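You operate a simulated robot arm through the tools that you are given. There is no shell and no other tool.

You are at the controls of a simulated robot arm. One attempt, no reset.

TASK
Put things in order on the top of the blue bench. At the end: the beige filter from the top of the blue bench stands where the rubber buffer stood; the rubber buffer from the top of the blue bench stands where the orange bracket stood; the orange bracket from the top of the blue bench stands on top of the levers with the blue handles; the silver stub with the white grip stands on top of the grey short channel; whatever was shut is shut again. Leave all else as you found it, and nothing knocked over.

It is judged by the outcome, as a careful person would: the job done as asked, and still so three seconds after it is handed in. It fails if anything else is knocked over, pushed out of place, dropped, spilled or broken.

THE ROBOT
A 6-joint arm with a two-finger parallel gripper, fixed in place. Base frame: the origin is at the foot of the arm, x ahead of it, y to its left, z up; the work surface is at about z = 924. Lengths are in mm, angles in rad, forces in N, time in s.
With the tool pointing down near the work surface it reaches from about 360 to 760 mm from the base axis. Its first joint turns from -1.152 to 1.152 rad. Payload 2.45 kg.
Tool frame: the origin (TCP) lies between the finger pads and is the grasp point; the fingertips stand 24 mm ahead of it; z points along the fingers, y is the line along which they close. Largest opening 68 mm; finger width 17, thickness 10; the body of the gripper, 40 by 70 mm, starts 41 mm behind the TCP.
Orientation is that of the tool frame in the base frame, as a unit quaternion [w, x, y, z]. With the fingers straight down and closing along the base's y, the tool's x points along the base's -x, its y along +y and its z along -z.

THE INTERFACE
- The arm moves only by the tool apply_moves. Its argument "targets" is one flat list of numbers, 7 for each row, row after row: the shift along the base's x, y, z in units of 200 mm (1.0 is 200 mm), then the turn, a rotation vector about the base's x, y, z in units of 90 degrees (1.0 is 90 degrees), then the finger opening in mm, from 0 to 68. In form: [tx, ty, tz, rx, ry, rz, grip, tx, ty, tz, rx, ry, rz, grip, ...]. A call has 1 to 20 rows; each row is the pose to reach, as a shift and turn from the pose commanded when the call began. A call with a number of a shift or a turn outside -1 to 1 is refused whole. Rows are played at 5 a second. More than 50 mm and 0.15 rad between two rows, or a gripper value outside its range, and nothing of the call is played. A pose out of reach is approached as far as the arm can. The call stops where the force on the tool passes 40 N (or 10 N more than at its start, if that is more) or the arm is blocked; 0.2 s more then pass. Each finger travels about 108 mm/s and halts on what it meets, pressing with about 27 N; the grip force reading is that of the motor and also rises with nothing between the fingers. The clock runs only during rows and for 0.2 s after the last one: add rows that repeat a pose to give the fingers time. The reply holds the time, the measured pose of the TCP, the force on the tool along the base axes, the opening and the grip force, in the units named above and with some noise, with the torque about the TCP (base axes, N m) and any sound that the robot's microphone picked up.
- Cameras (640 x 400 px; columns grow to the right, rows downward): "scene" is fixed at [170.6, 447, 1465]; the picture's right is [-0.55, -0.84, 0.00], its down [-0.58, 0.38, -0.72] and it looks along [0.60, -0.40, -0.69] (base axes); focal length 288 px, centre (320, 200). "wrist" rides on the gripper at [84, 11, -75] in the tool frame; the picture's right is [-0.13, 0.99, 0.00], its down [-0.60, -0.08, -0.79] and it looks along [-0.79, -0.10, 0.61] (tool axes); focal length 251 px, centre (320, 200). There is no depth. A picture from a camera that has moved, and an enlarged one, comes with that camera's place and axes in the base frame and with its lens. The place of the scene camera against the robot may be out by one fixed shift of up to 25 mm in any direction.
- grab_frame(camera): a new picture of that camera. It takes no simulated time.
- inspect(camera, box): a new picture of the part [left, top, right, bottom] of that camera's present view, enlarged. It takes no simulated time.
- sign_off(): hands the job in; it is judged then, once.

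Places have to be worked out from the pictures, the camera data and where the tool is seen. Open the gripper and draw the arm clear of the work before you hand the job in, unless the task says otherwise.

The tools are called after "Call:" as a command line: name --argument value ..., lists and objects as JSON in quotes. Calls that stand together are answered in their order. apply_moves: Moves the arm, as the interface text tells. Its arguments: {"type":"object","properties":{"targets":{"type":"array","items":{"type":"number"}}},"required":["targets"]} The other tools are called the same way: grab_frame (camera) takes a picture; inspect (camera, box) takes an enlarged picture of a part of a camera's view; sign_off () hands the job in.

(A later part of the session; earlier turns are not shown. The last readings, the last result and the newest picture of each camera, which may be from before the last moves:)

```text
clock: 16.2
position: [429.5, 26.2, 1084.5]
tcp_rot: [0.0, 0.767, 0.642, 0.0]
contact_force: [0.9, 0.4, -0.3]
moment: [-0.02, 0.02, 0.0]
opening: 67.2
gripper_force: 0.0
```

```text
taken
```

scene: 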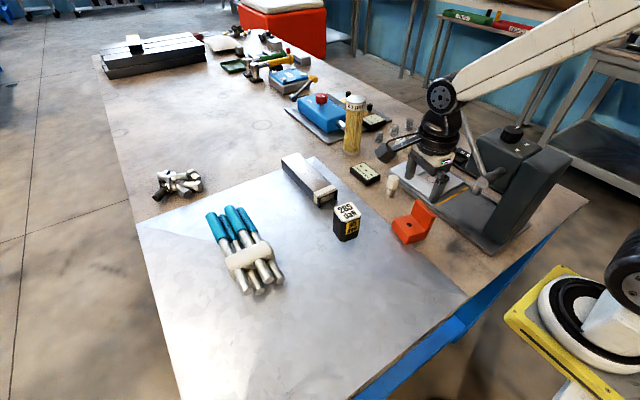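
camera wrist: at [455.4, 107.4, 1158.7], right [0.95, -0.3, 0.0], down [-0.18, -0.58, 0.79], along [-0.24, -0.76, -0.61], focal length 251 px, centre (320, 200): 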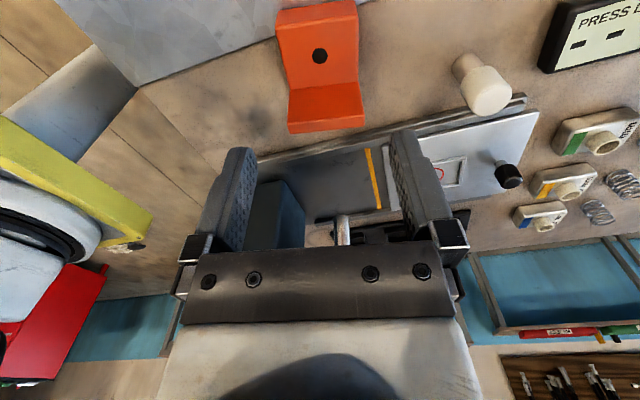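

Call:
inspect --camera "wrist" --box '[240, 0, 400, 140]'

Call:
inspect --camera "scene" --box '[360, 60, 540, 250]'

```text
2.86 times, centred on (320, 70) of wrist
camera zoom: at [455.4, 107.4, 1158.7], right [0.95, -0.3, 0.0], down [-0.18, -0.58, 0.79], along [-0.24, -0.76, -0.61], focal length 718 px, centre (320, 571)
```

zoom: 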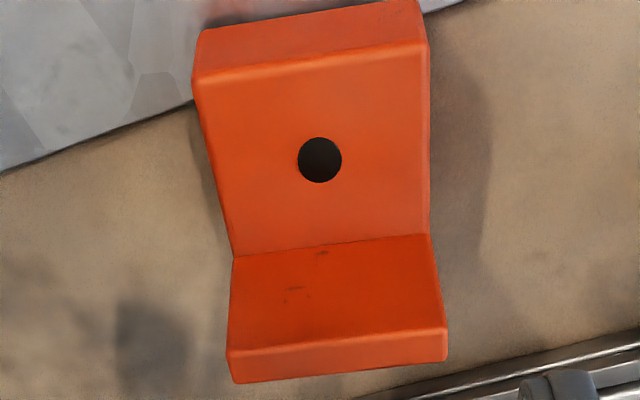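

```text
2.11 times, centred on (450, 155) of scene
camera zoom: at [170.6, 447.0, 1465.0], right [-0.55, -0.84, 0.0], down [-0.58, 0.38, -0.72], along [0.6, -0.4, -0.69], focal length 607 px, centre (46, 295)
```

zoom: 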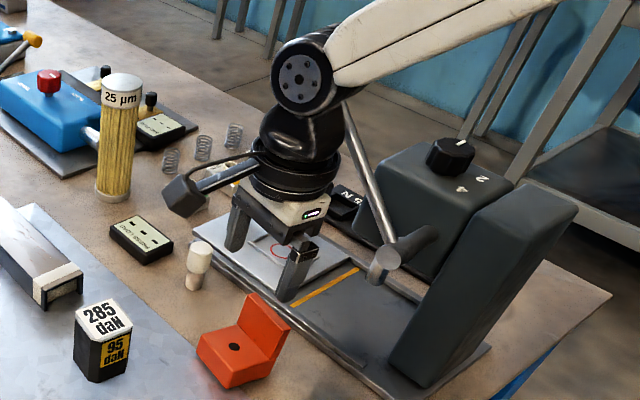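

The plate ends are at ±30 mm, centred within 1 mm of the gripper and aligned within 1°. I'll descend to just above the plate and check.

Call:
apply_moves --targets '[0, 0, -0.2, 0, 0, 0, 68, 0, -0.01, -0.4, 0, 0, 0, 68, -0.002, -0.015, -0.5, 0, 0, 0, 68, -0.002, -0.015, -0.5, 0, 0, 0, 68]'

Call:
grab_frame --camera "wrist"

Call:
inspect --camera "scene" --box '[330, 120, 490, 260]'

```text
clock: 17.2
position: [426.9, 23.0, 981.5]
tcp_rot: [0.0, 0.766, 0.643, 0.0]
contact_force: [0.3, 0.5, 0.1]
moment: [0.01, -0.01, 0.0]
opening: 67.8
gripper_force: 0.1
```

```text
taken
camera wrist: at [452.2, 103.8, 1056.4], right [0.95, -0.3, 0.0], down [-0.18, -0.58, 0.79], along [-0.24, -0.76, -0.61], focal length 251 px, centre (320, 200)
```

wrist: 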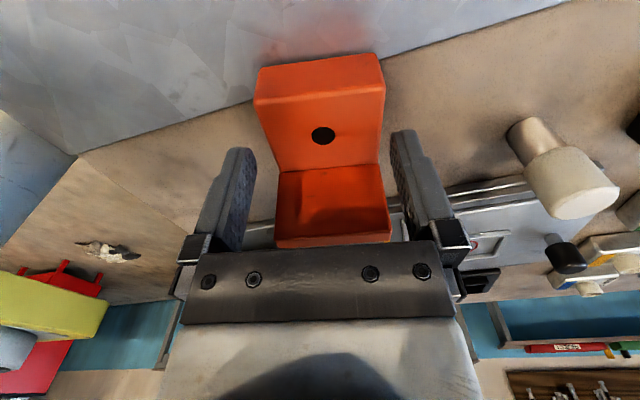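

```text
2.86 times, centred on (410, 190) of scene
camera zoom: at [170.6, 447.0, 1465.0], right [-0.55, -0.84, 0.0], down [-0.58, 0.38, -0.72], along [0.6, -0.4, -0.69], focal length 824 px, centre (63, 229)
```

zoom: 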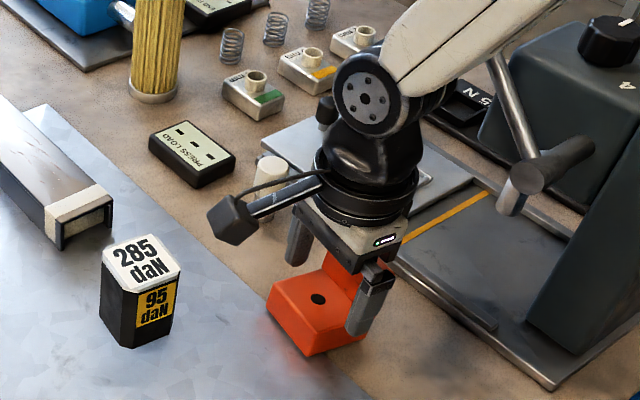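

Nearly centred; a 2 mm correction in +x is needed. I'll descend to TCP z≈954 slowly with force monitoring.

Call:
apply_moves --targets '[0.01, 0.01, -0.02, 0, 0, 0, 68, 0.01, 0.01, -0.06, 0, 0, 0, 68, 0.01, 0.01, -0.1, 0, 0, 0, 68, 0.01, 0.01, -0.14, 0, 0, 0, 68]'

Call:
grab_frame --camera "wrist"

Call:
inspect --camera "scene" --box '[330, 120, 490, 260]'

```text
clock: 18.2
position: [430.9, 25.2, 954.9]
tcp_rot: [0.0, 0.766, 0.643, 0.0]
contact_force: [0.0, 0.0, -0.2]
moment: [0.01, -0.05, 0.0]
opening: 67.8
gripper_force: 0.0
```

```text
taken
camera wrist: at [455.6, 105.5, 1030.2], right [0.95, -0.3, 0.0], down [-0.18, -0.58, 0.79], along [-0.24, -0.76, -0.61], focal length 251 px, centre (320, 200)
```

wrist: 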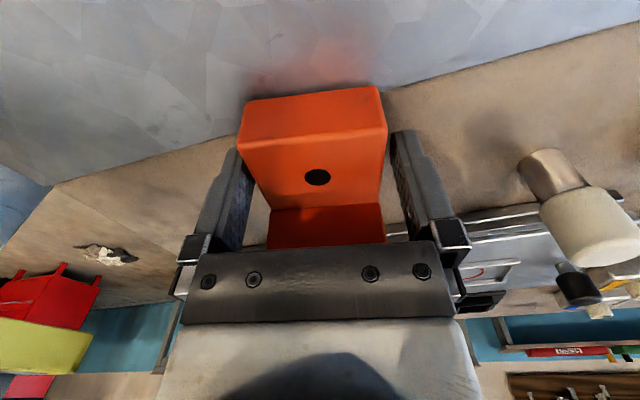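

```text
2.86 times, centred on (410, 190) of scene
camera zoom: at [170.6, 447.0, 1464.9], right [-0.55, -0.84, 0.0], down [-0.58, 0.38, -0.72], along [0.6, -0.4, -0.69], focal length 824 px, centre (63, 229)
```

zoom: 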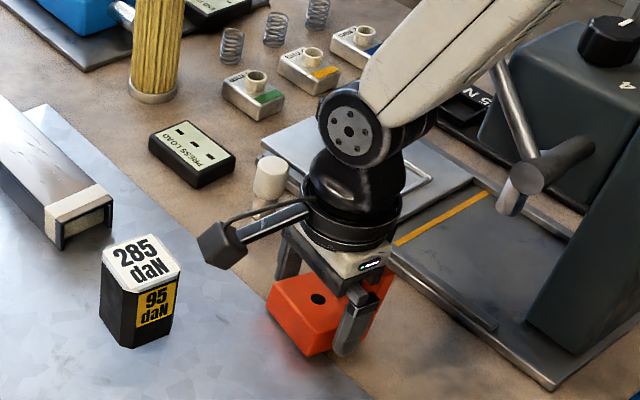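

Fingers straddle the plate without contact. Closing.

Call:
apply_moves --targets '[0, 0, 0, 0, 0, 0, 60, 0, 0, 0, 0, 0, 0, 55, 0, 0, 0, 0, 0, 0, 50, 0, 0, 0, 0, 0, 0, 50]'

Call:
apply_moves --targets '[0, 0, 0.02, 0, 0, 0, 50, 0, 0, 0.04, 0, 0, 0, 50, 0, 0, 0.06, 0, 0, 0, 50, 0, 0, 0.06, 0, 0, 0, 50]'

Call:
grab_frame --camera "wrist"

Call:
inspect --camera "scene" --box '[330, 120, 490, 260]'

```text
clock: 19.2
position: [430.4, 24.0, 956.8]
tcp_rot: [0.0, 0.766, 0.643, 0.0]
contact_force: [0.1, 0.4, 0.5]
moment: [0.06, 0.01, 0.0]
opening: 59.7
gripper_force: 27.0
```

```text
clock: 20.2
position: [431.3, 24.3, 968.1]
tcp_rot: [0.0, 0.766, 0.643, 0.0]
contact_force: [1.2, 0.0, -4.2]
moment: [0.05, -0.01, 0.0]
opening: 59.9
gripper_force: 26.6
```

```text
taken
camera wrist: at [455.9, 106.0, 1042.2], right [0.95, -0.3, 0.0], down [-0.18, -0.58, 0.79], along [-0.24, -0.76, -0.61], focal length 251 px, centre (320, 200)
```

wrist: 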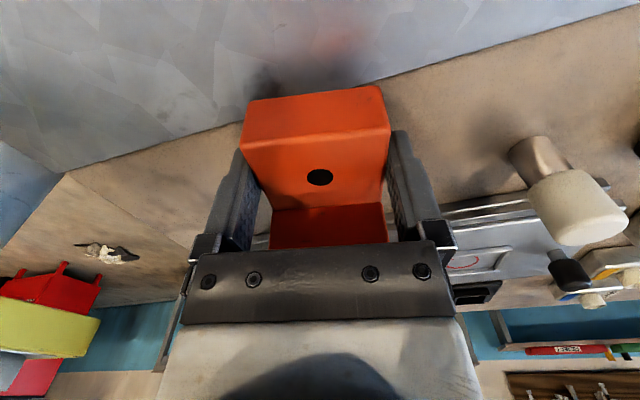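

```text
2.86 times, centred on (410, 190) of scene
camera zoom: at [170.7, 447.0, 1464.9], right [-0.55, -0.84, 0.0], down [-0.58, 0.38, -0.72], along [0.6, -0.4, -0.69], focal length 824 px, centre (63, 229)
```

zoom: 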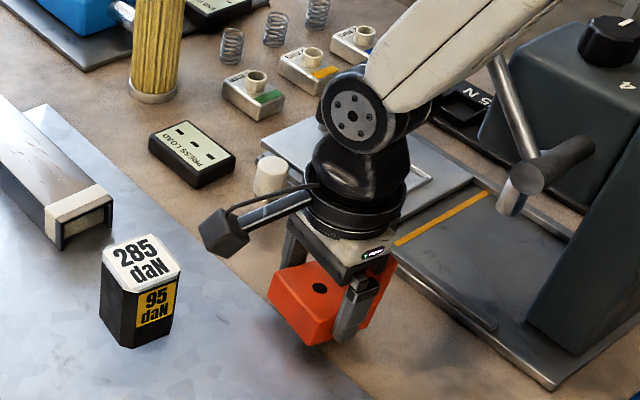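

The grip is good: 59.9 mm, about a 4 N load, no moment. I'll lift a bit further gently to confirm there's no slip.

Call:
apply_moves --targets '[0, 0, 0.04, 0, 0, 0, 50, 0, 0, 0.1, 0, 0, 0, 50, 0, 0, 0.18, 0, 0, 0, 50, 0, 0, 0.28, 0, 0, 0, 50, 0, 0, 0.38, 0, 0, 0, 50, 0, 0, 0.48, 0, 0, 0, 50, 0, 0, 0.54, 0, 0, 0, 50, 0, 0, 0.54, 0, 0, 0, 50]'

Call:
grab_frame --camera "wrist"

Call:
inspect --camera "scene" --box '[330, 80, 490, 260]'

```text
clock: 22.0
position: [431.1, 26.7, 1075.9]
tcp_rot: [0.0, 0.766, 0.643, 0.0]
contact_force: [0.4, -0.7, -4.8]
moment: [0.08, -0.03, -0.01]
opening: 60.0
gripper_force: 27.2
```

```text
taken
camera wrist: at [456.2, 106.8, 1150.9], right [0.95, -0.3, 0.0], down [-0.18, -0.58, 0.79], along [-0.24, -0.76, -0.61], focal length 251 px, centre (320, 200)
```

wrist: 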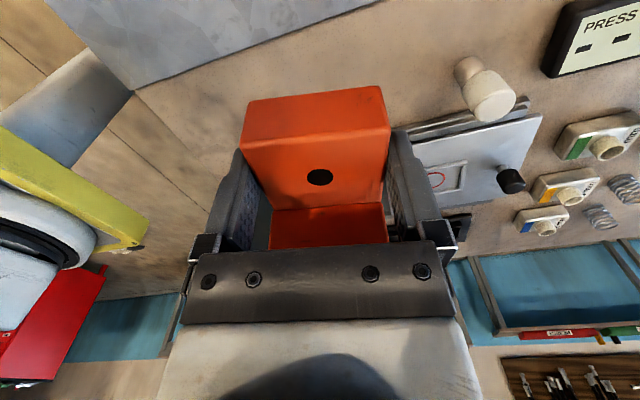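

```text
2.22 times, centred on (410, 170) of scene
camera zoom: at [170.7, 447.0, 1464.9], right [-0.55, -0.84, 0.0], down [-0.58, 0.38, -0.72], along [0.6, -0.4, -0.69], focal length 641 px, centre (120, 267)
```

zoom: 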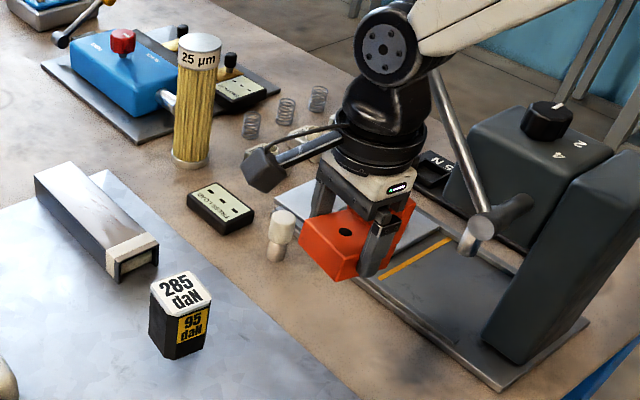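

No slip. I'll carry it over to the band, with TCP target about (541, 375) and yaw -90°, at a height where the bottom is about 45 mm above the buffer.

Call:
apply_moves --targets '[0.02, 0.08, 0, 0, 0, 0.01, 50, 0.07, 0.24, 0, 0, 0, 0.03, 50, 0.12, 0.42, 0, 0, 0, 0.05, 50, 0.18, 0.62, 0, 0, 0, 0.07, 50, 0.24, 0.82, 0, 0, 0, 0.09, 50, 0.3, 1.0, 0, 0, 0, 0.111, 50, 0.3, 1.0, 0, 0, 0, 0.111, 50]'

Call:
apply_moves --targets '[0.03, 0.1, 0, 0, 0, 0, 50, 0.09, 0.28, 0, 0, 0, 0, 50, 0.15, 0.46, 0, 0, 0, 0, 50, 0.21, 0.64, 0, 0, 0, 0, 50, 0.25, 0.745, 0, 0, 0, 0, 50, 0.25, 0.745, 0, 0, 0, 0, 50]'

Call:
grab_frame --camera "wrist"

Call:
grab_frame --camera "scene"

```text
clock: 23.6
position: [491.8, 229.0, 1075.2]
tcp_rot: [0.0, 0.707, 0.707, 0.0]
contact_force: [-0.3, 0.3, -4.2]
moment: [0.03, 0.01, -0.04]
opening: 59.8
gripper_force: 26.8
```

```text
clock: 25.0
position: [539.5, 375.3, 1075.0]
tcp_rot: [0.0, 0.707, 0.707, 0.001]
contact_force: [-0.6, 0.0, -4.4]
moment: [0.06, -0.02, 0.0]
opening: 60.1
gripper_force: 26.7
```

```text
taken
camera wrist: at [550.8, 458.6, 1149.6], right [0.99, -0.13, 0.0], down [-0.08, -0.6, 0.79], along [-0.1, -0.79, -0.61], focal length 251 px, centre (320, 200)
```

wrist: 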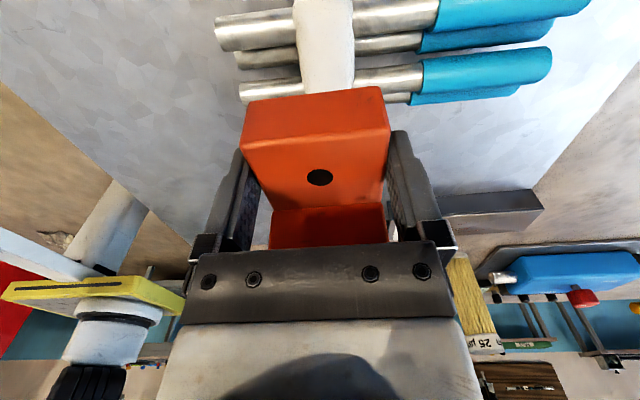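

```text
taken
```

scene: 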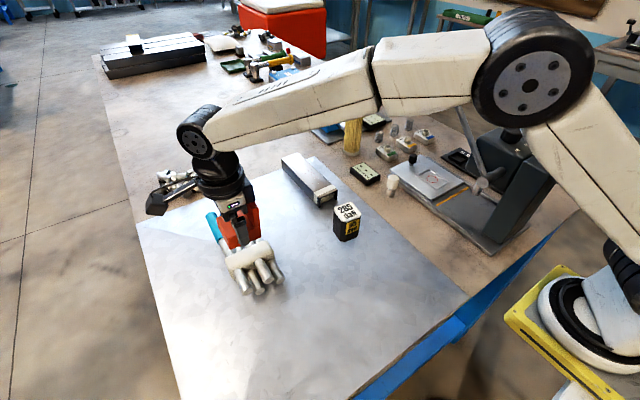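

The band is visible just beyond the bracket. I'll zoom to check alignment in x before lowering.

Call:
inspect --camera "wrist" --box '[230, 0, 400, 110]'

Call:
inspect --camera "scene" --box '[180, 170, 300, 300]'

```text
3.64 times, centred on (315, 55) of wrist
camera zoom: at [550.8, 458.6, 1149.6], right [0.99, -0.13, 0.0], down [-0.08, -0.6, 0.79], along [-0.1, -0.79, -0.61], focal length 914 px, centre (338, 727)
```

zoom: 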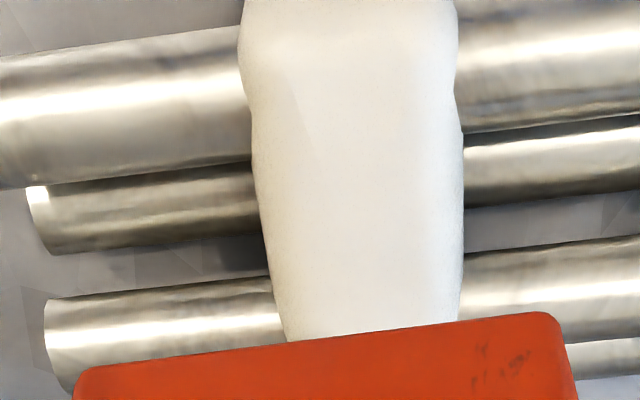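

```text
3.08 times, centred on (240, 235) of scene
camera zoom: at [170.7, 447.1, 1464.9], right [-0.55, -0.84, 0.0], down [-0.58, 0.38, -0.72], along [0.6, -0.4, -0.69], focal length 887 px, centre (566, 92)
```

zoom: 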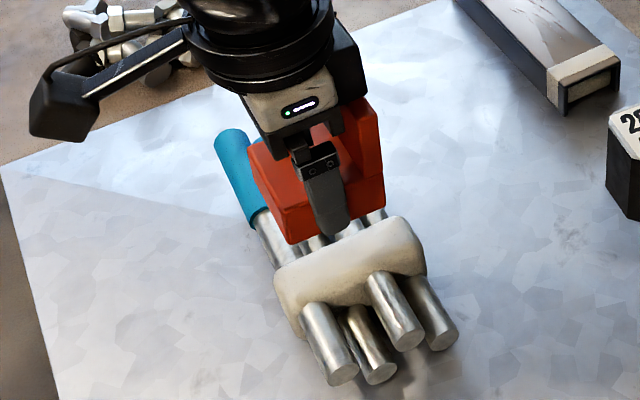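

The band centre is near x≈544, so I shift +4.5 mm and lower to about 14 mm above expected contact.

Call:
apply_moves --targets '[0.022, 0, -0.08, 0, 0, 0, 50, 0.022, 0, -0.2, 0, 0, 0, 50, 0.022, 0, -0.28, 0, 0, 0, 50, 0.022, 0, -0.3, 0, 0, 0, 50, 0.022, 0, -0.3, 0, 0, 0, 50]'

Call:
inspect --camera "scene" --box '[180, 170, 300, 300]'

Call:
grab_frame --camera "wrist"

```text
clock: 26.2
position: [546.4, 374.3, 1015.9]
tcp_rot: [0.0, 0.707, 0.707, 0.0]
contact_force: [0.1, 0.5, -5.1]
moment: [0.03, 0.01, 0.06]
opening: 59.8
gripper_force: 26.8
```

```text
3.08 times, centred on (240, 235) of scene
camera zoom: at [170.7, 447.1, 1464.9], right [-0.55, -0.84, 0.0], down [-0.58, 0.38, -0.72], along [0.6, -0.4, -0.69], focal length 887 px, centre (566, 92)
```

zoom: 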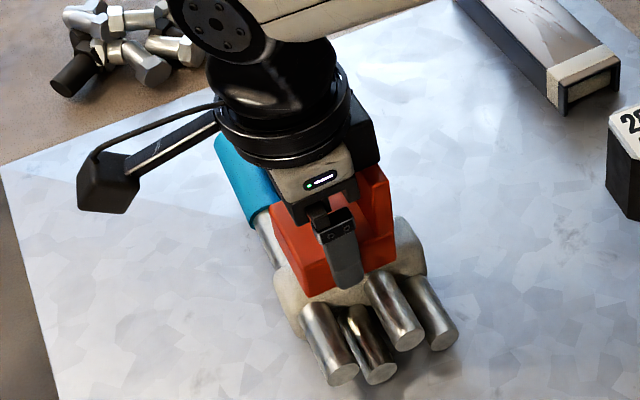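

```text
taken
camera wrist: at [555.7, 458.2, 1090.4], right [0.99, -0.13, 0.0], down [-0.08, -0.6, 0.79], along [-0.1, -0.79, -0.61], focal length 251 px, centre (320, 200)
```

wrist: 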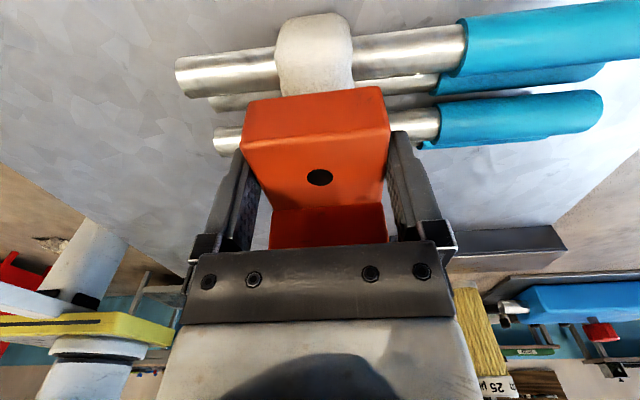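

The bracket is centred over the band. I'll lower in small steps and watch the vertical force.

Call:
apply_moves --targets '[0, 0, -0.02, 0, 0, 0, 50, 0, 0, -0.04, 0, 0, 0, 50, 0, 0, -0.045, 0, 0, 0, 50]'

Call:
apply_moves --targets '[0, 0, -0.01, 0, 0, 0, 50, 0, 0, -0.01, 0, 0, 0, 50]'

Call:
apply_moves --targets '[0, 0, -0.01, 0, 0, 0, 50, 0, 0, -0.01, 0, 0, 0, 50]'

```text
clock: 27.0
position: [544.5, 376.7, 1007.1]
tcp_rot: [0.0, 0.707, 0.707, 0.0]
contact_force: [0.0, 0.2, -4.4]
moment: [0.02, -0.01, 0.02]
opening: 59.9
gripper_force: 26.7
```

```text
clock: 27.6
position: [546.0, 376.0, 1004.5]
tcp_rot: [-0.001, 0.707, 0.707, 0.0]
contact_force: [0.5, 1.0, -4.8]
moment: [0.03, 0.0, 0.02]
opening: 60.1
gripper_force: 27.3
```

```text
clock: 28.2
position: [545.5, 376.0, 1003.7]
tcp_rot: [0.0, 0.707, 0.707, 0.001]
contact_force: [-4.1, -2.1, 6.1]
moment: [-0.37, -0.18, -0.17]
opening: 59.9
gripper_force: 26.4
```

Contact at TCP z≈1003. I'll lower 1 mm more to seat it and look before releasing.

Call:
apply_moves --targets '[0, 0, -0.006, 0, 0, 0, 50, 0, 0, -0.006, 0, 0, 0, 50]'

Call:
inspect --camera "scene" --box '[190, 190, 290, 300]'

Call:
inspect --camera "wrist" --box '[200, 0, 440, 200]'

```text
clock: 28.8
position: [545.8, 376.2, 1003.8]
tcp_rot: [0.0, 0.707, 0.707, 0.002]
contact_force: [-1.0, 0.2, 17.1]
moment: [-0.67, 0.3, -0.18]
opening: 60.1
gripper_force: 26.8
```

```text
3.64 times, centred on (240, 245) of scene
camera zoom: at [170.3, 446.9, 1465.0], right [-0.55, -0.84, 0.0], down [-0.58, 0.38, -0.72], along [0.6, -0.4, -0.69], focal length 1049 px, centre (611, 36)
```

zoom: 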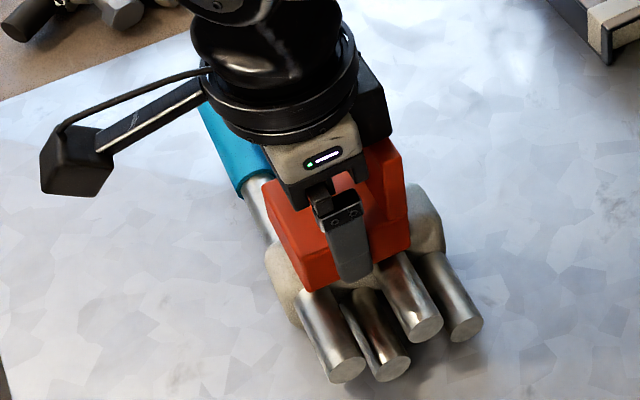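

```text
2.00 times, centred on (320, 100) of wrist
camera zoom: at [556.0, 459.1, 1078.4], right [0.99, -0.13, 0.0], down [-0.08, -0.61, 0.79], along [-0.1, -0.79, -0.61], focal length 503 px, centre (320, 400)
```

zoom: 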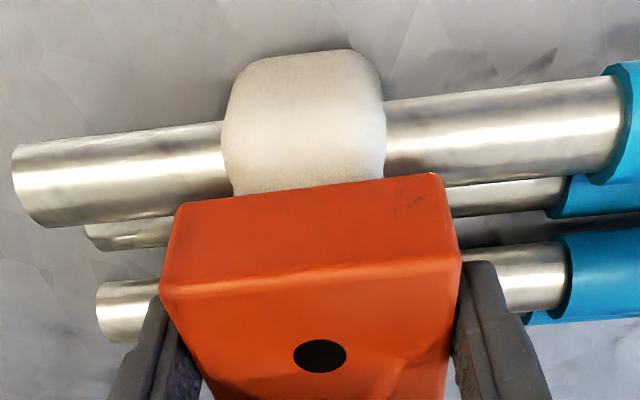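

Force 17 N shows it's seated, with the wall side touching first from a slight tilt, so it should settle when released. I'll open the fingers gently.

Call:
apply_moves --targets '[0, 0, 0.004, 0, 0, 0, 58, 0, 0, 0.004, 0, 0, 0, 61, 0, 0, 0.004, 0, 0, 0, 63, 0, 0, 0.004, 0, 0, 0, 66, 0, 0, 0.004, 0, 0, 0, 68]'

Call:
inspect --camera "wrist" --box '[200, 0, 440, 200]'

Call:
inspect --camera "scene" --box '[190, 190, 290, 300]'

```text
clock: 30.0
position: [545.4, 375.5, 1003.6]
tcp_rot: [0.0, 0.707, 0.707, 0.001]
contact_force: [0.0, 2.8, 16.6]
moment: [-0.55, 0.04, 0.02]
opening: 68.0
gripper_force: 0.1
```

```text
2.00 times, centred on (320, 100) of wrist
camera zoom: at [556.1, 459.3, 1077.9], right [0.99, -0.13, 0.0], down [-0.08, -0.6, 0.79], along [-0.1, -0.79, -0.61], focal length 503 px, centre (320, 400)
```

zoom: 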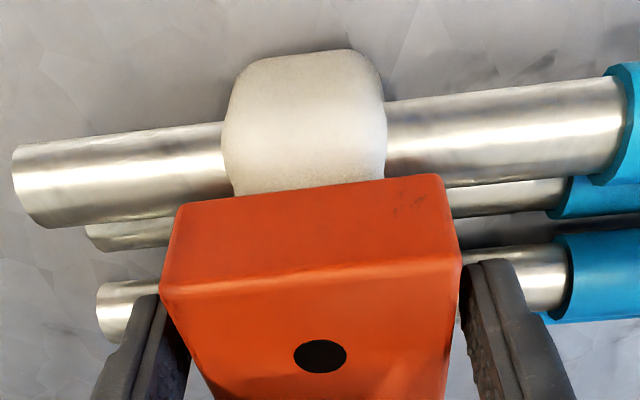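

```text
3.64 times, centred on (240, 245) of scene
camera zoom: at [170.3, 446.9, 1465.0], right [-0.55, -0.84, 0.0], down [-0.58, 0.38, -0.72], along [0.6, -0.4, -0.69], focal length 1049 px, centre (611, 36)
```

zoom: 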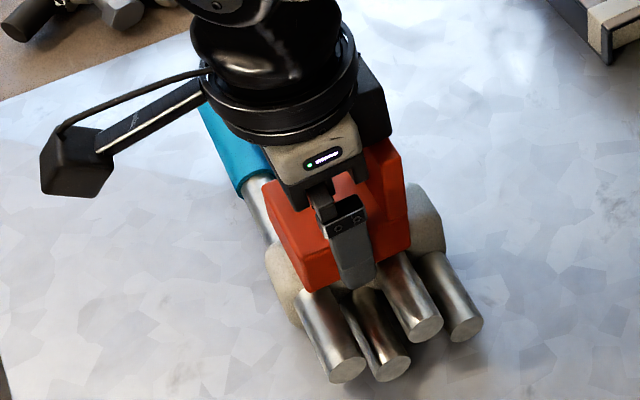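

The residual force is the gripper body touching the wall's top, with the fingers fully open. I'll rise straight up slowly.

Call:
apply_moves --targets '[0, 0, 0.02, 0, 0, 0, 68, 0, 0, 0.05, 0, 0, 0, 68, 0, 0, 0.1, 0, 0, 0, 68, 0, 0, 0.1, 0, 0, 0, 68]'

Call:
inspect --camera "wrist" --box '[200, 0, 440, 200]'

Call:
inspect --camera "scene" --box '[190, 190, 290, 300]'

```text
clock: 31.0
position: [545.8, 374.3, 1023.7]
tcp_rot: [0.0, 0.707, 0.707, 0.0]
contact_force: [0.7, 1.0, -0.7]
moment: [0.02, 0.0, 0.02]
opening: 68.3
gripper_force: 0.0
```

```text
2.00 times, centred on (320, 100) of wrist
camera zoom: at [556.7, 458.7, 1096.5], right [0.99, -0.13, 0.0], down [-0.08, -0.6, 0.79], along [-0.1, -0.79, -0.61], focal length 503 px, centre (320, 400)
```

zoom: 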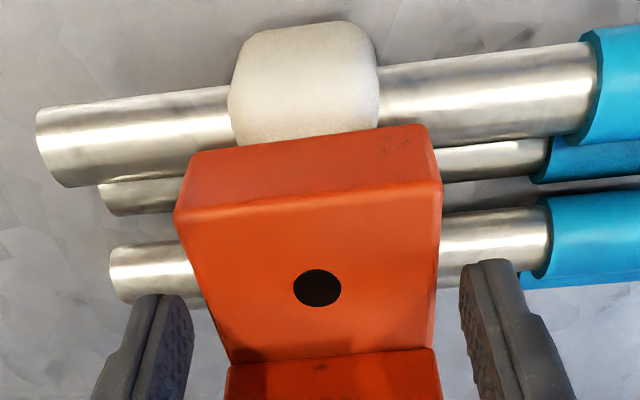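

```text
3.64 times, centred on (240, 245) of scene
camera zoom: at [170.6, 447.0, 1465.0], right [-0.55, -0.84, 0.0], down [-0.58, 0.38, -0.72], along [0.6, -0.4, -0.69], focal length 1049 px, centre (611, 36)
```

zoom: 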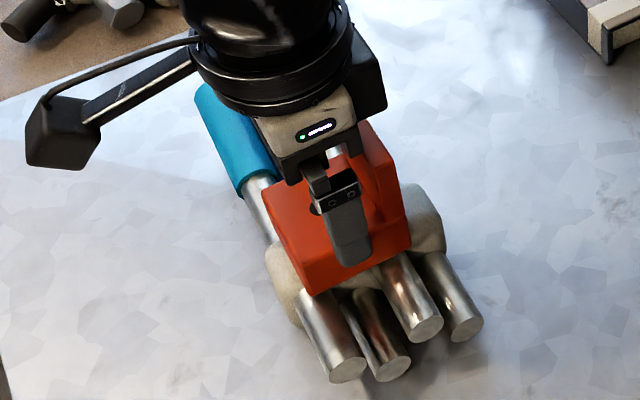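

The bracket is free and standing on the band. I'll rise well clear and inspect it.

Call:
apply_moves --targets '[0, 0, 0.1, 0, 0, 0, 68, 0, 0.02, 0.25, 0, 0, 0, 68, 0, 0.05, 0.45, 0, 0, 0, 68, 0, 0.05, 0.6, 0, 0, 0, 68, 0, 0.05, 0.6, 0, 0, 0, 68]'

Call:
inspect --camera "wrist" --box '[200, 0, 440, 160]'

Call:
inspect --camera "scene" --box '[190, 170, 300, 300]'

```text
clock: 32.2
position: [547.6, 382.7, 1142.2]
tcp_rot: [0.0, 0.708, 0.707, 0.0]
contact_force: [0.0, -1.2, 0.3]
moment: [-0.01, 0.03, -0.02]
opening: 68.1
gripper_force: 0.0
```

```text
2.50 times, centred on (320, 80) of wrist
camera zoom: at [558.3, 467.4, 1216.6], right [0.99, -0.13, 0.0], down [-0.08, -0.6, 0.79], along [-0.1, -0.79, -0.61], focal length 629 px, centre (320, 500)
```

zoom: 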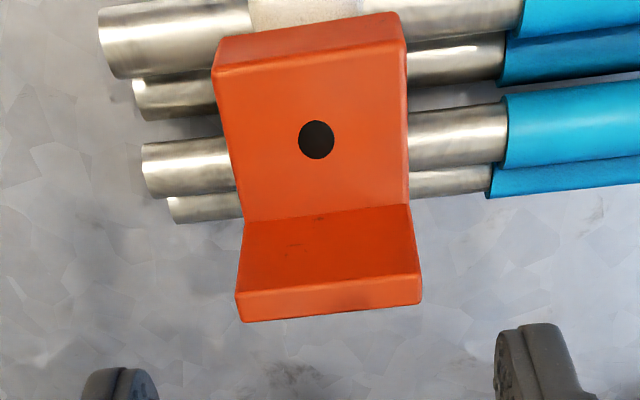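

```text
3.08 times, centred on (245, 235) of scene
camera zoom: at [170.6, 447.0, 1465.0], right [-0.55, -0.84, 0.0], down [-0.58, 0.38, -0.72], along [0.6, -0.4, -0.69], focal length 887 px, centre (551, 92)
```

zoom: 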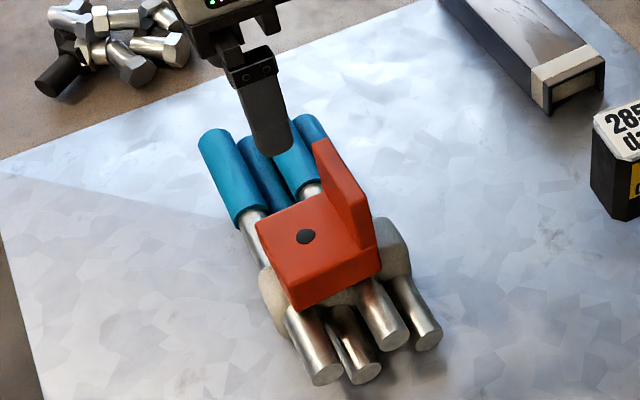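

The bracket stands level on the lever bundle. Next is the buffer: I'll move above it, turning to its -11° yaw.

Call:
apply_moves --targets '[-0.04, -0.2, 0, 0, 0, 0.088, 68, -0.08, -0.4, 0, 0, 0, 0.176, 68, -0.12, -0.6, 0, 0, 0, 0.264, 68, -0.16, -0.8, 0, 0, 0, 0.352, 68, -0.2, -1.0, 0, 0, 0, 0.44, 68]'

Call:
apply_moves --targets '[0, -0.04, -0.05, 0, 0, 0.088, 68, 0, -0.1, -0.1, 0, 0, 0.176, 68, 0, -0.15, -0.16, 0, 0, 0.264, 68, 0, -0.19, -0.22, 0, 0, 0.352, 68, 0, -0.19, -0.25, 0, 0, 0.438, 68, 0, -0.19, -0.25, 0, 0, 0.438, 68]'

Call:
grab_frame --camera "wrist"

Call:
inspect --camera "wrist" --box '[240, 0, 400, 140]'

Call:
inspect --camera "scene" --box '[190, 100, 430, 300]'

```text
clock: 33.4
position: [509.2, 184.2, 1141.0]
tcp_rot: [0.001, 0.425, 0.905, 0.0]
contact_force: [-0.3, 0.0, -0.5]
moment: [0.05, 0.03, -0.03]
opening: 67.9
gripper_force: 0.1
```

```text
clock: 34.8
position: [508.0, 147.2, 1092.1]
tcp_rot: [0.0, 0.095, 0.995, 0.0]
contact_force: [0.9, 0.3, -0.5]
moment: [-0.03, -0.02, 0.01]
opening: 67.8
gripper_force: 0.0
```

```text
taken
camera wrist: at [426.3, 172.8, 1167.7], right [0.31, 0.95, 0.0], down [0.58, -0.19, 0.79], along [0.75, -0.25, -0.61], focal length 251 px, centre (320, 200)
```

wrist: 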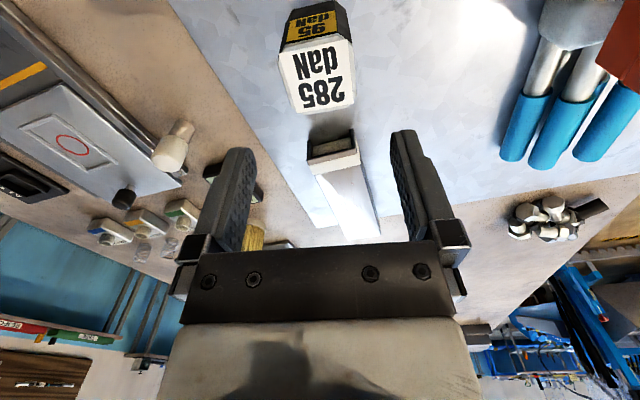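

```text
2.86 times, centred on (320, 70) of wrist
camera zoom: at [426.3, 172.8, 1167.7], right [0.31, 0.95, 0.0], down [0.58, -0.19, 0.79], along [0.75, -0.25, -0.61], focal length 718 px, centre (320, 571)
```

zoom: 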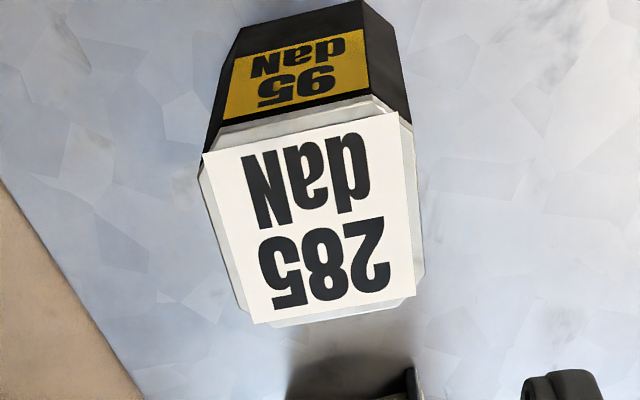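

```text
2.00 times, centred on (310, 200) of scene
camera zoom: at [170.6, 447.0, 1465.0], right [-0.55, -0.84, 0.0], down [-0.58, 0.38, -0.72], along [0.6, -0.4, -0.69], focal length 577 px, centre (340, 200)
```

zoom: 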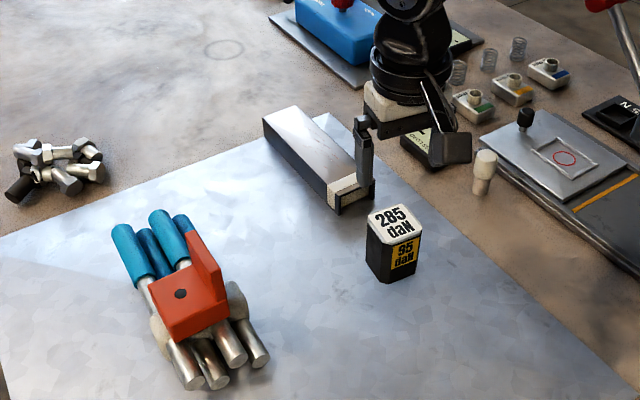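

The buffer is centred under the tool within 1 mm and needs +3° of yaw. Its centre is about (507, 145.5), which I note for the filter. Descending to TCP z≈968.

Call:
apply_moves --targets '[0, 0, -0.15, 0, 0, 0.02, 68, 0, 0, -0.3, 0, 0, 0.033, 68, 0, 0, -0.42, 0, 0, 0.033, 68, 0, 0, -0.54, 0, 0, 0.033, 68, 0, 0, -0.62, 0, 0, 0.033, 68, 0, 0, -0.62, 0, 0, 0.033, 68]'

Call:
grab_frame --camera "wrist"

```text
clock: 36.2
position: [506.3, 147.2, 966.8]
tcp_rot: [0.0, 0.069, 0.998, 0.0]
contact_force: [-0.6, 0.0, 0.3]
moment: [0.02, 0.02, 0.03]
opening: 68.0
gripper_force: 0.0
```

```text
taken
camera wrist: at [425.0, 169.7, 1042.6], right [0.27, 0.96, 0.0], down [0.59, -0.16, 0.79], along [0.76, -0.21, -0.61], focal length 251 px, centre (320, 200)
```

wrist: 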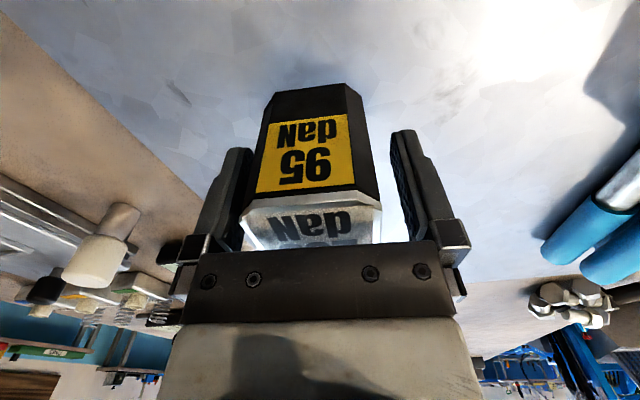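

Fingers straddle the buffer. Closing and doing a small test lift.

Call:
apply_moves --targets '[0, 0, 0, 0, 0, 0, 55, 0, 0, 0, 0, 0, 0, 46, 0, 0, 0, 0, 0, 0, 38, 0, 0, 0, 0, 0, 0, 30, 0, 0, 0, 0, 0, 0, 30]'

Call:
apply_moves --targets '[0, 0, 0.02, 0, 0, 0, 30, 0, 0, 0.04, 0, 0, 0, 30, 0, 0, 0.07, 0, 0, 0, 30, 0, 0, 0.07, 0, 0, 0, 30]'

Call:
grab_frame --camera "wrist"

Call:
inspect --camera "scene" --box '[290, 140, 410, 260]'

```text
clock: 37.4
position: [506.2, 146.5, 968.0]
tcp_rot: [0.0, 0.07, 0.998, 0.0]
contact_force: [-1.1, -2.1, -0.3]
moment: [-0.07, 0.06, -0.01]
opening: 49.7
gripper_force: 26.9
```

```text
clock: 38.4
position: [505.9, 147.0, 983.0]
tcp_rot: [0.0, 0.07, 0.998, 0.0]
contact_force: [-0.4, -0.1, -2.6]
moment: [-0.03, 0.02, -0.02]
opening: 50.0
gripper_force: 27.0
```

```text
taken
camera wrist: at [423.9, 169.3, 1056.9], right [0.27, 0.96, 0.0], down [0.59, -0.16, 0.79], along [0.76, -0.21, -0.61], focal length 251 px, centre (320, 200)
```

wrist: 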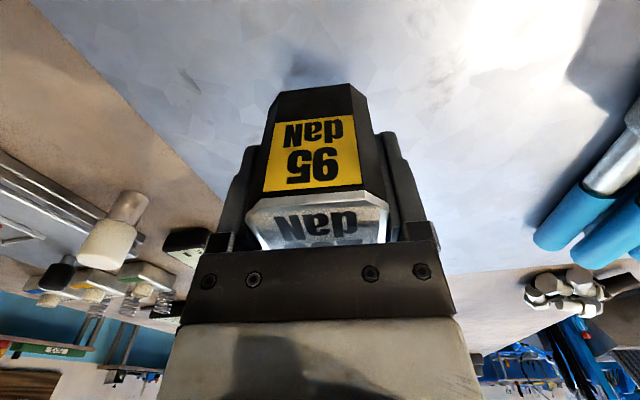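

```text
3.33 times, centred on (350, 200) of scene
camera zoom: at [170.7, 447.0, 1464.9], right [-0.55, -0.84, 0.0], down [-0.58, 0.38, -0.72], along [0.6, -0.4, -0.69], focal length 961 px, centre (220, 200)
```

zoom: 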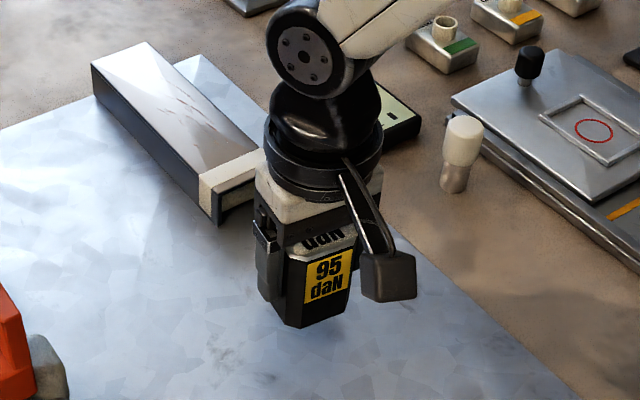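

The buffer is held well, about 2.6 N. I'll lift it 30 mm and carry it to the bracket's old spot, about (432, 20).

Call:
apply_moves --targets '[0, 0, 0.1, 0, 0, 0, 30, -0.02, -0.04, 0.18, 0, 0, 0, 30, -0.12, -0.2, 0.18, 0, 0, 0, 30, -0.22, -0.38, 0.18, 0, 0, 0, 30, -0.31, -0.54, 0.18, 0, 0, 0, 30, -0.37, -0.634, 0.18, 0, 0, 0, 30, -0.37, -0.634, 0.18, 0, 0, 0, 30]'

Call:
grab_frame --camera "wrist"

Call:
inspect --camera "scene" --box '[340, 120, 480, 260]'

```text
clock: 40.0
position: [431.9, 21.1, 1019.7]
tcp_rot: [0.001, 0.07, 0.998, 0.0]
contact_force: [0.1, 0.1, -3.3]
moment: [0.0, 0.0, -0.03]
opening: 50.1
gripper_force: 27.2
```

```text
taken
camera wrist: at [349.2, 42.4, 1094.2], right [0.27, 0.96, 0.0], down [0.59, -0.16, 0.79], along [0.76, -0.21, -0.61], focal length 251 px, centre (320, 200)
```

wrist: 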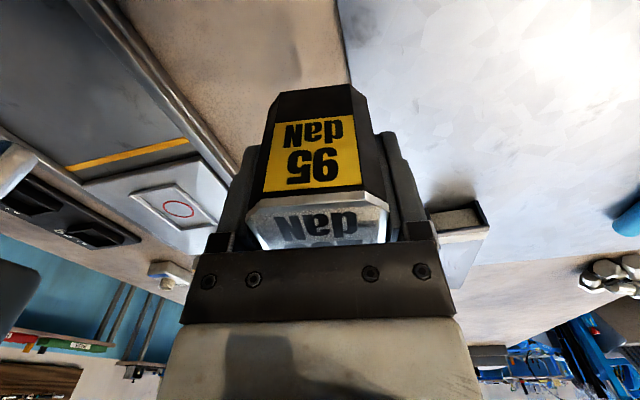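

```text
2.86 times, centred on (410, 190) of scene
camera zoom: at [170.7, 447.0, 1464.9], right [-0.55, -0.84, 0.0], down [-0.58, 0.38, -0.72], along [0.6, -0.4, -0.69], focal length 824 px, centre (63, 229)
```

zoom: 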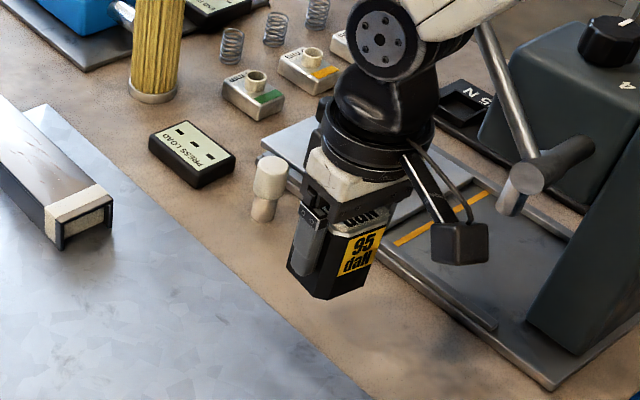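

On target at (432, 21). Lowering toward the bench.

Call:
apply_moves --targets '[0, 0, -0.08, 0, 0, 0, 30, 0, 0, -0.16, 0, 0, 0, 30, 0, 0, -0.22, 0, 0, 0, 30, 0, 0, -0.24, 0, 0, 0, 30, 0, 0, -0.245, 0, 0, 0, 30, 0, 0, -0.245, 0, 0, 0, 30]'

Call:
apply_moves --targets '[0, 0, -0.01, 0, 0, 0, 30, 0, 0, -0.01, 0, 0, 0, 30]'

```text
clock: 41.4
position: [431.9, 19.6, 969.2]
tcp_rot: [0.0, 0.069, 0.998, 0.0]
contact_force: [-0.2, -0.2, -3.0]
moment: [-0.02, 0.01, 0.0]
opening: 49.7
gripper_force: 26.7
```

```text
clock: 42.0
position: [433.2, 19.8, 967.7]
tcp_rot: [0.0, 0.07, 0.998, 0.001]
contact_force: [-3.4, -3.8, 8.5]
moment: [0.07, 0.17, 0.08]
opening: 49.9
gripper_force: 27.0
```

Contact with the bench. Releasing gently and rising.

Call:
apply_moves --targets '[0, 0, 0, 0, 0, 0, 50, 0, 0, 0, 0, 0, 0, 54, 0, 0, 0, 0, 0, 0, 60, 0, 0, 0, 0, 0, 0, 67, 0, 0, 0, 0, 0, 0, 67]'

Call:
apply_moves --targets '[0, 0, 0.1, 0, 0, 0, 67, 0, 0, 0.25, 0, 0, 0, 67, 0, 0, 0.45, 0, 0, 0, 67, 0, 0, 0.65, 0, 0, 0, 67, 0, 0.1, 0.8, 0, 0, 0, 67]'

Call:
inspect --camera "scene" --box '[320, 150, 480, 260]'

Call:
grab_frame --camera "wrist"

```text
clock: 43.2
position: [432.4, 20.1, 969.2]
tcp_rot: [0.0, 0.069, 0.998, 0.0]
contact_force: [0.0, -0.3, -0.4]
moment: [-0.03, -0.02, 0.0]
opening: 66.9
gripper_force: 0.1
```

```text
clock: 44.4
position: [430.6, 40.6, 1131.1]
tcp_rot: [0.0, 0.07, 0.998, 0.001]
contact_force: [-0.2, 0.1, -0.9]
moment: [-0.01, 0.0, 0.0]
opening: 67.1
gripper_force: 0.1
```

```text
3.64 times, centred on (400, 205) of scene
camera zoom: at [170.6, 447.0, 1465.0], right [-0.55, -0.84, 0.0], down [-0.58, 0.38, -0.72], along [0.6, -0.4, -0.69], focal length 1049 px, centre (29, 182)
```

zoom: 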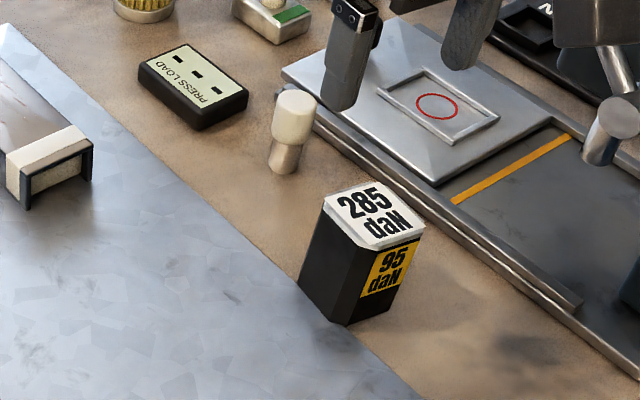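

```text
taken
camera wrist: at [348.9, 62.0, 1206.3], right [0.27, 0.96, 0.0], down [0.59, -0.16, 0.79], along [0.76, -0.21, -0.61], focal length 251 px, centre (320, 200)
```

wrist: 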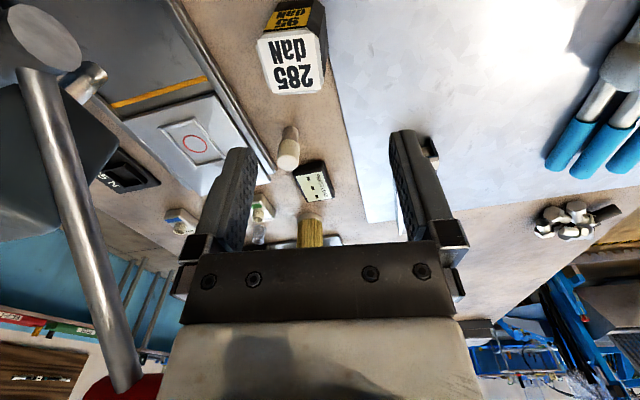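

The buffer stands upright at the bracket's old spot. Next I'll move out toward the filter, passing well clear of the press's red handle, to look at it from above.

Call:
apply_moves --targets '[0.2, 0.0, 0.05, 0, 0, 0, 67, 0.42, 0.0, 0.1, 0, 0, 0, 67, 0.62, -0.02, 0.1, 0, 0, 0, 67, 0.8, -0.1, 0.1, 0, 0, 0, 67, 0.95, -0.25, 0.1, 0, 0, 0, 67, 0.95, -0.25, 0.1, 0, 0, 0, 67]'

Call:
grab_frame --camera "wrist"

Call:
grab_frame --camera "scene"

Call:
inspect --camera "wrist" --box '[200, 60, 440, 250]'

```text
clock: 45.8
position: [618.5, -9.6, 1149.1]
tcp_rot: [0.0, 0.07, 0.998, 0.0]
contact_force: [-0.4, -0.3, -0.5]
moment: [-0.03, 0.01, 0.0]
opening: 67.2
gripper_force: 0.0
```

```text
taken
camera wrist: at [536.9, 12.9, 1224.8], right [0.27, 0.96, 0.0], down [0.59, -0.16, 0.79], along [0.76, -0.21, -0.61], focal length 251 px, centre (320, 200)
```

wrist: 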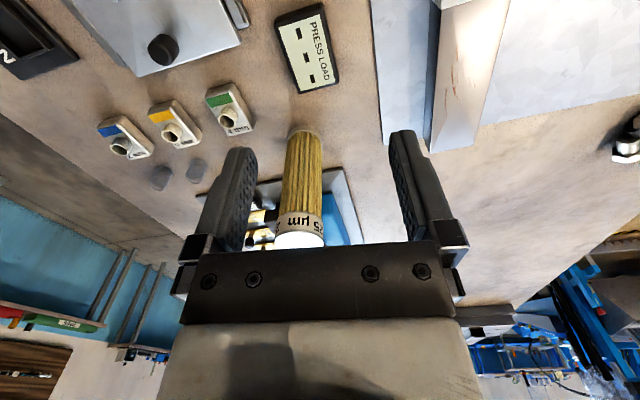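

```text
taken
```

scene: 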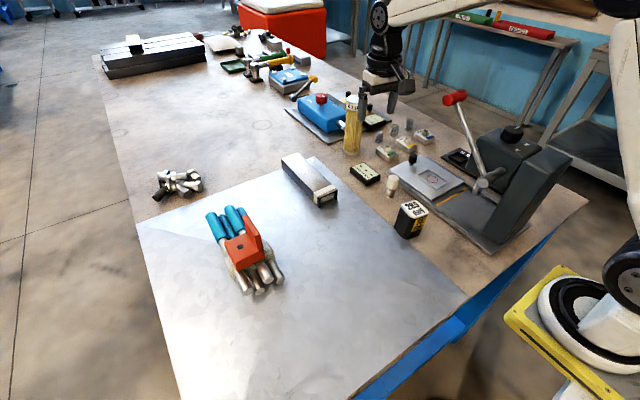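

```text
2.11 times, centred on (320, 155) of wrist
camera zoom: at [536.9, 12.9, 1224.8], right [0.27, 0.96, 0.0], down [0.59, -0.16, 0.79], along [0.76, -0.21, -0.61], focal length 529 px, centre (320, 295)
```

zoom: 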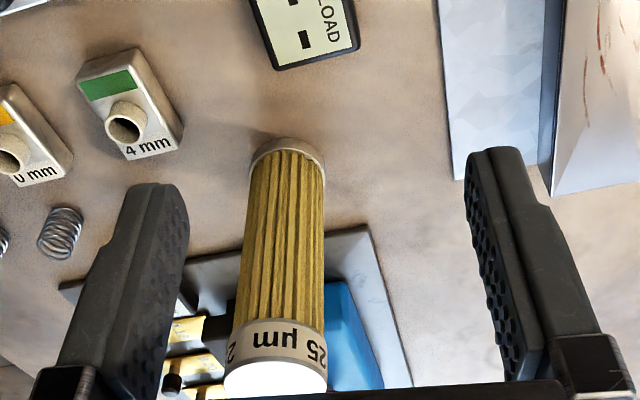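

The filter's base is near (765, -75), its top z≈1092, its diameter about 53 mm. I'll move above it and see whether the arm reaches that radius.

Call:
apply_moves --targets '[0.18, -0.08, 0, 0, 0, 0, 68, 0.38, -0.17, 0, 0, 0, 0, 68, 0.56, -0.25, 0, 0, 0, 0, 68, 0.735, -0.33, 0, 0, 0, 0, 68, 0.735, -0.33, 0, 0, 0, 0, 68]'

Call:
grab_frame --camera "wrist"

Call:
inspect --camera "wrist" --box '[220, 40, 420, 200]'

Call:
grab_frame --camera "scene"

```text
clock: 47.0
position: [748.0, -73.6, 1144.9]
tcp_rot: [0.0, 0.069, 0.998, 0.0]
contact_force: [0.2, 0.3, 0.2]
moment: [-0.02, 0.0, 0.01]
opening: 67.8
gripper_force: 0.1
out of reach, approached as far as the arm can: row 4, 5
```

```text
taken
camera wrist: at [666.1, -51.6, 1218.8], right [0.27, 0.96, 0.0], down [0.59, -0.16, 0.79], along [0.76, -0.21, -0.61], focal length 251 px, centre (320, 200)
```

wrist: 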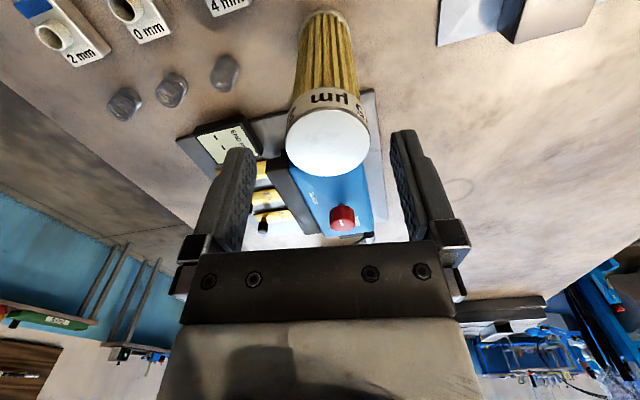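

```text
2.50 times, centred on (320, 120) of wrist
camera zoom: at [666.1, -51.6, 1218.8], right [0.27, 0.96, 0.0], down [0.59, -0.16, 0.79], along [0.76, -0.21, -0.61], focal length 629 px, centre (320, 400)
```

zoom: 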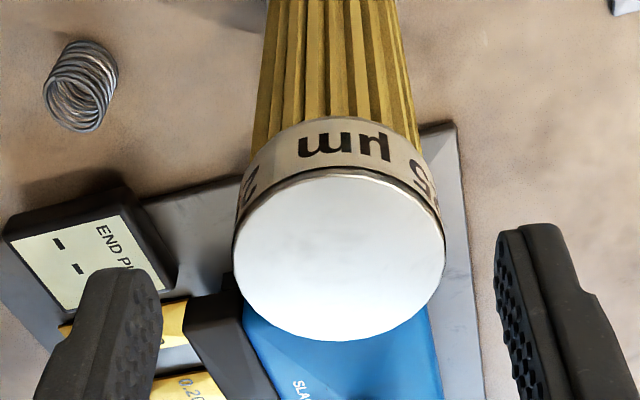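

```text
taken
```

scene: 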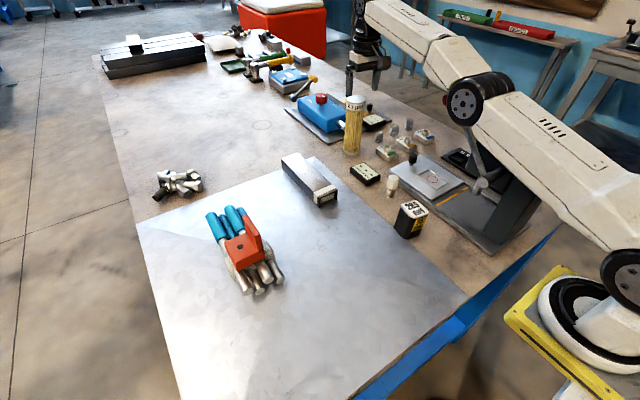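

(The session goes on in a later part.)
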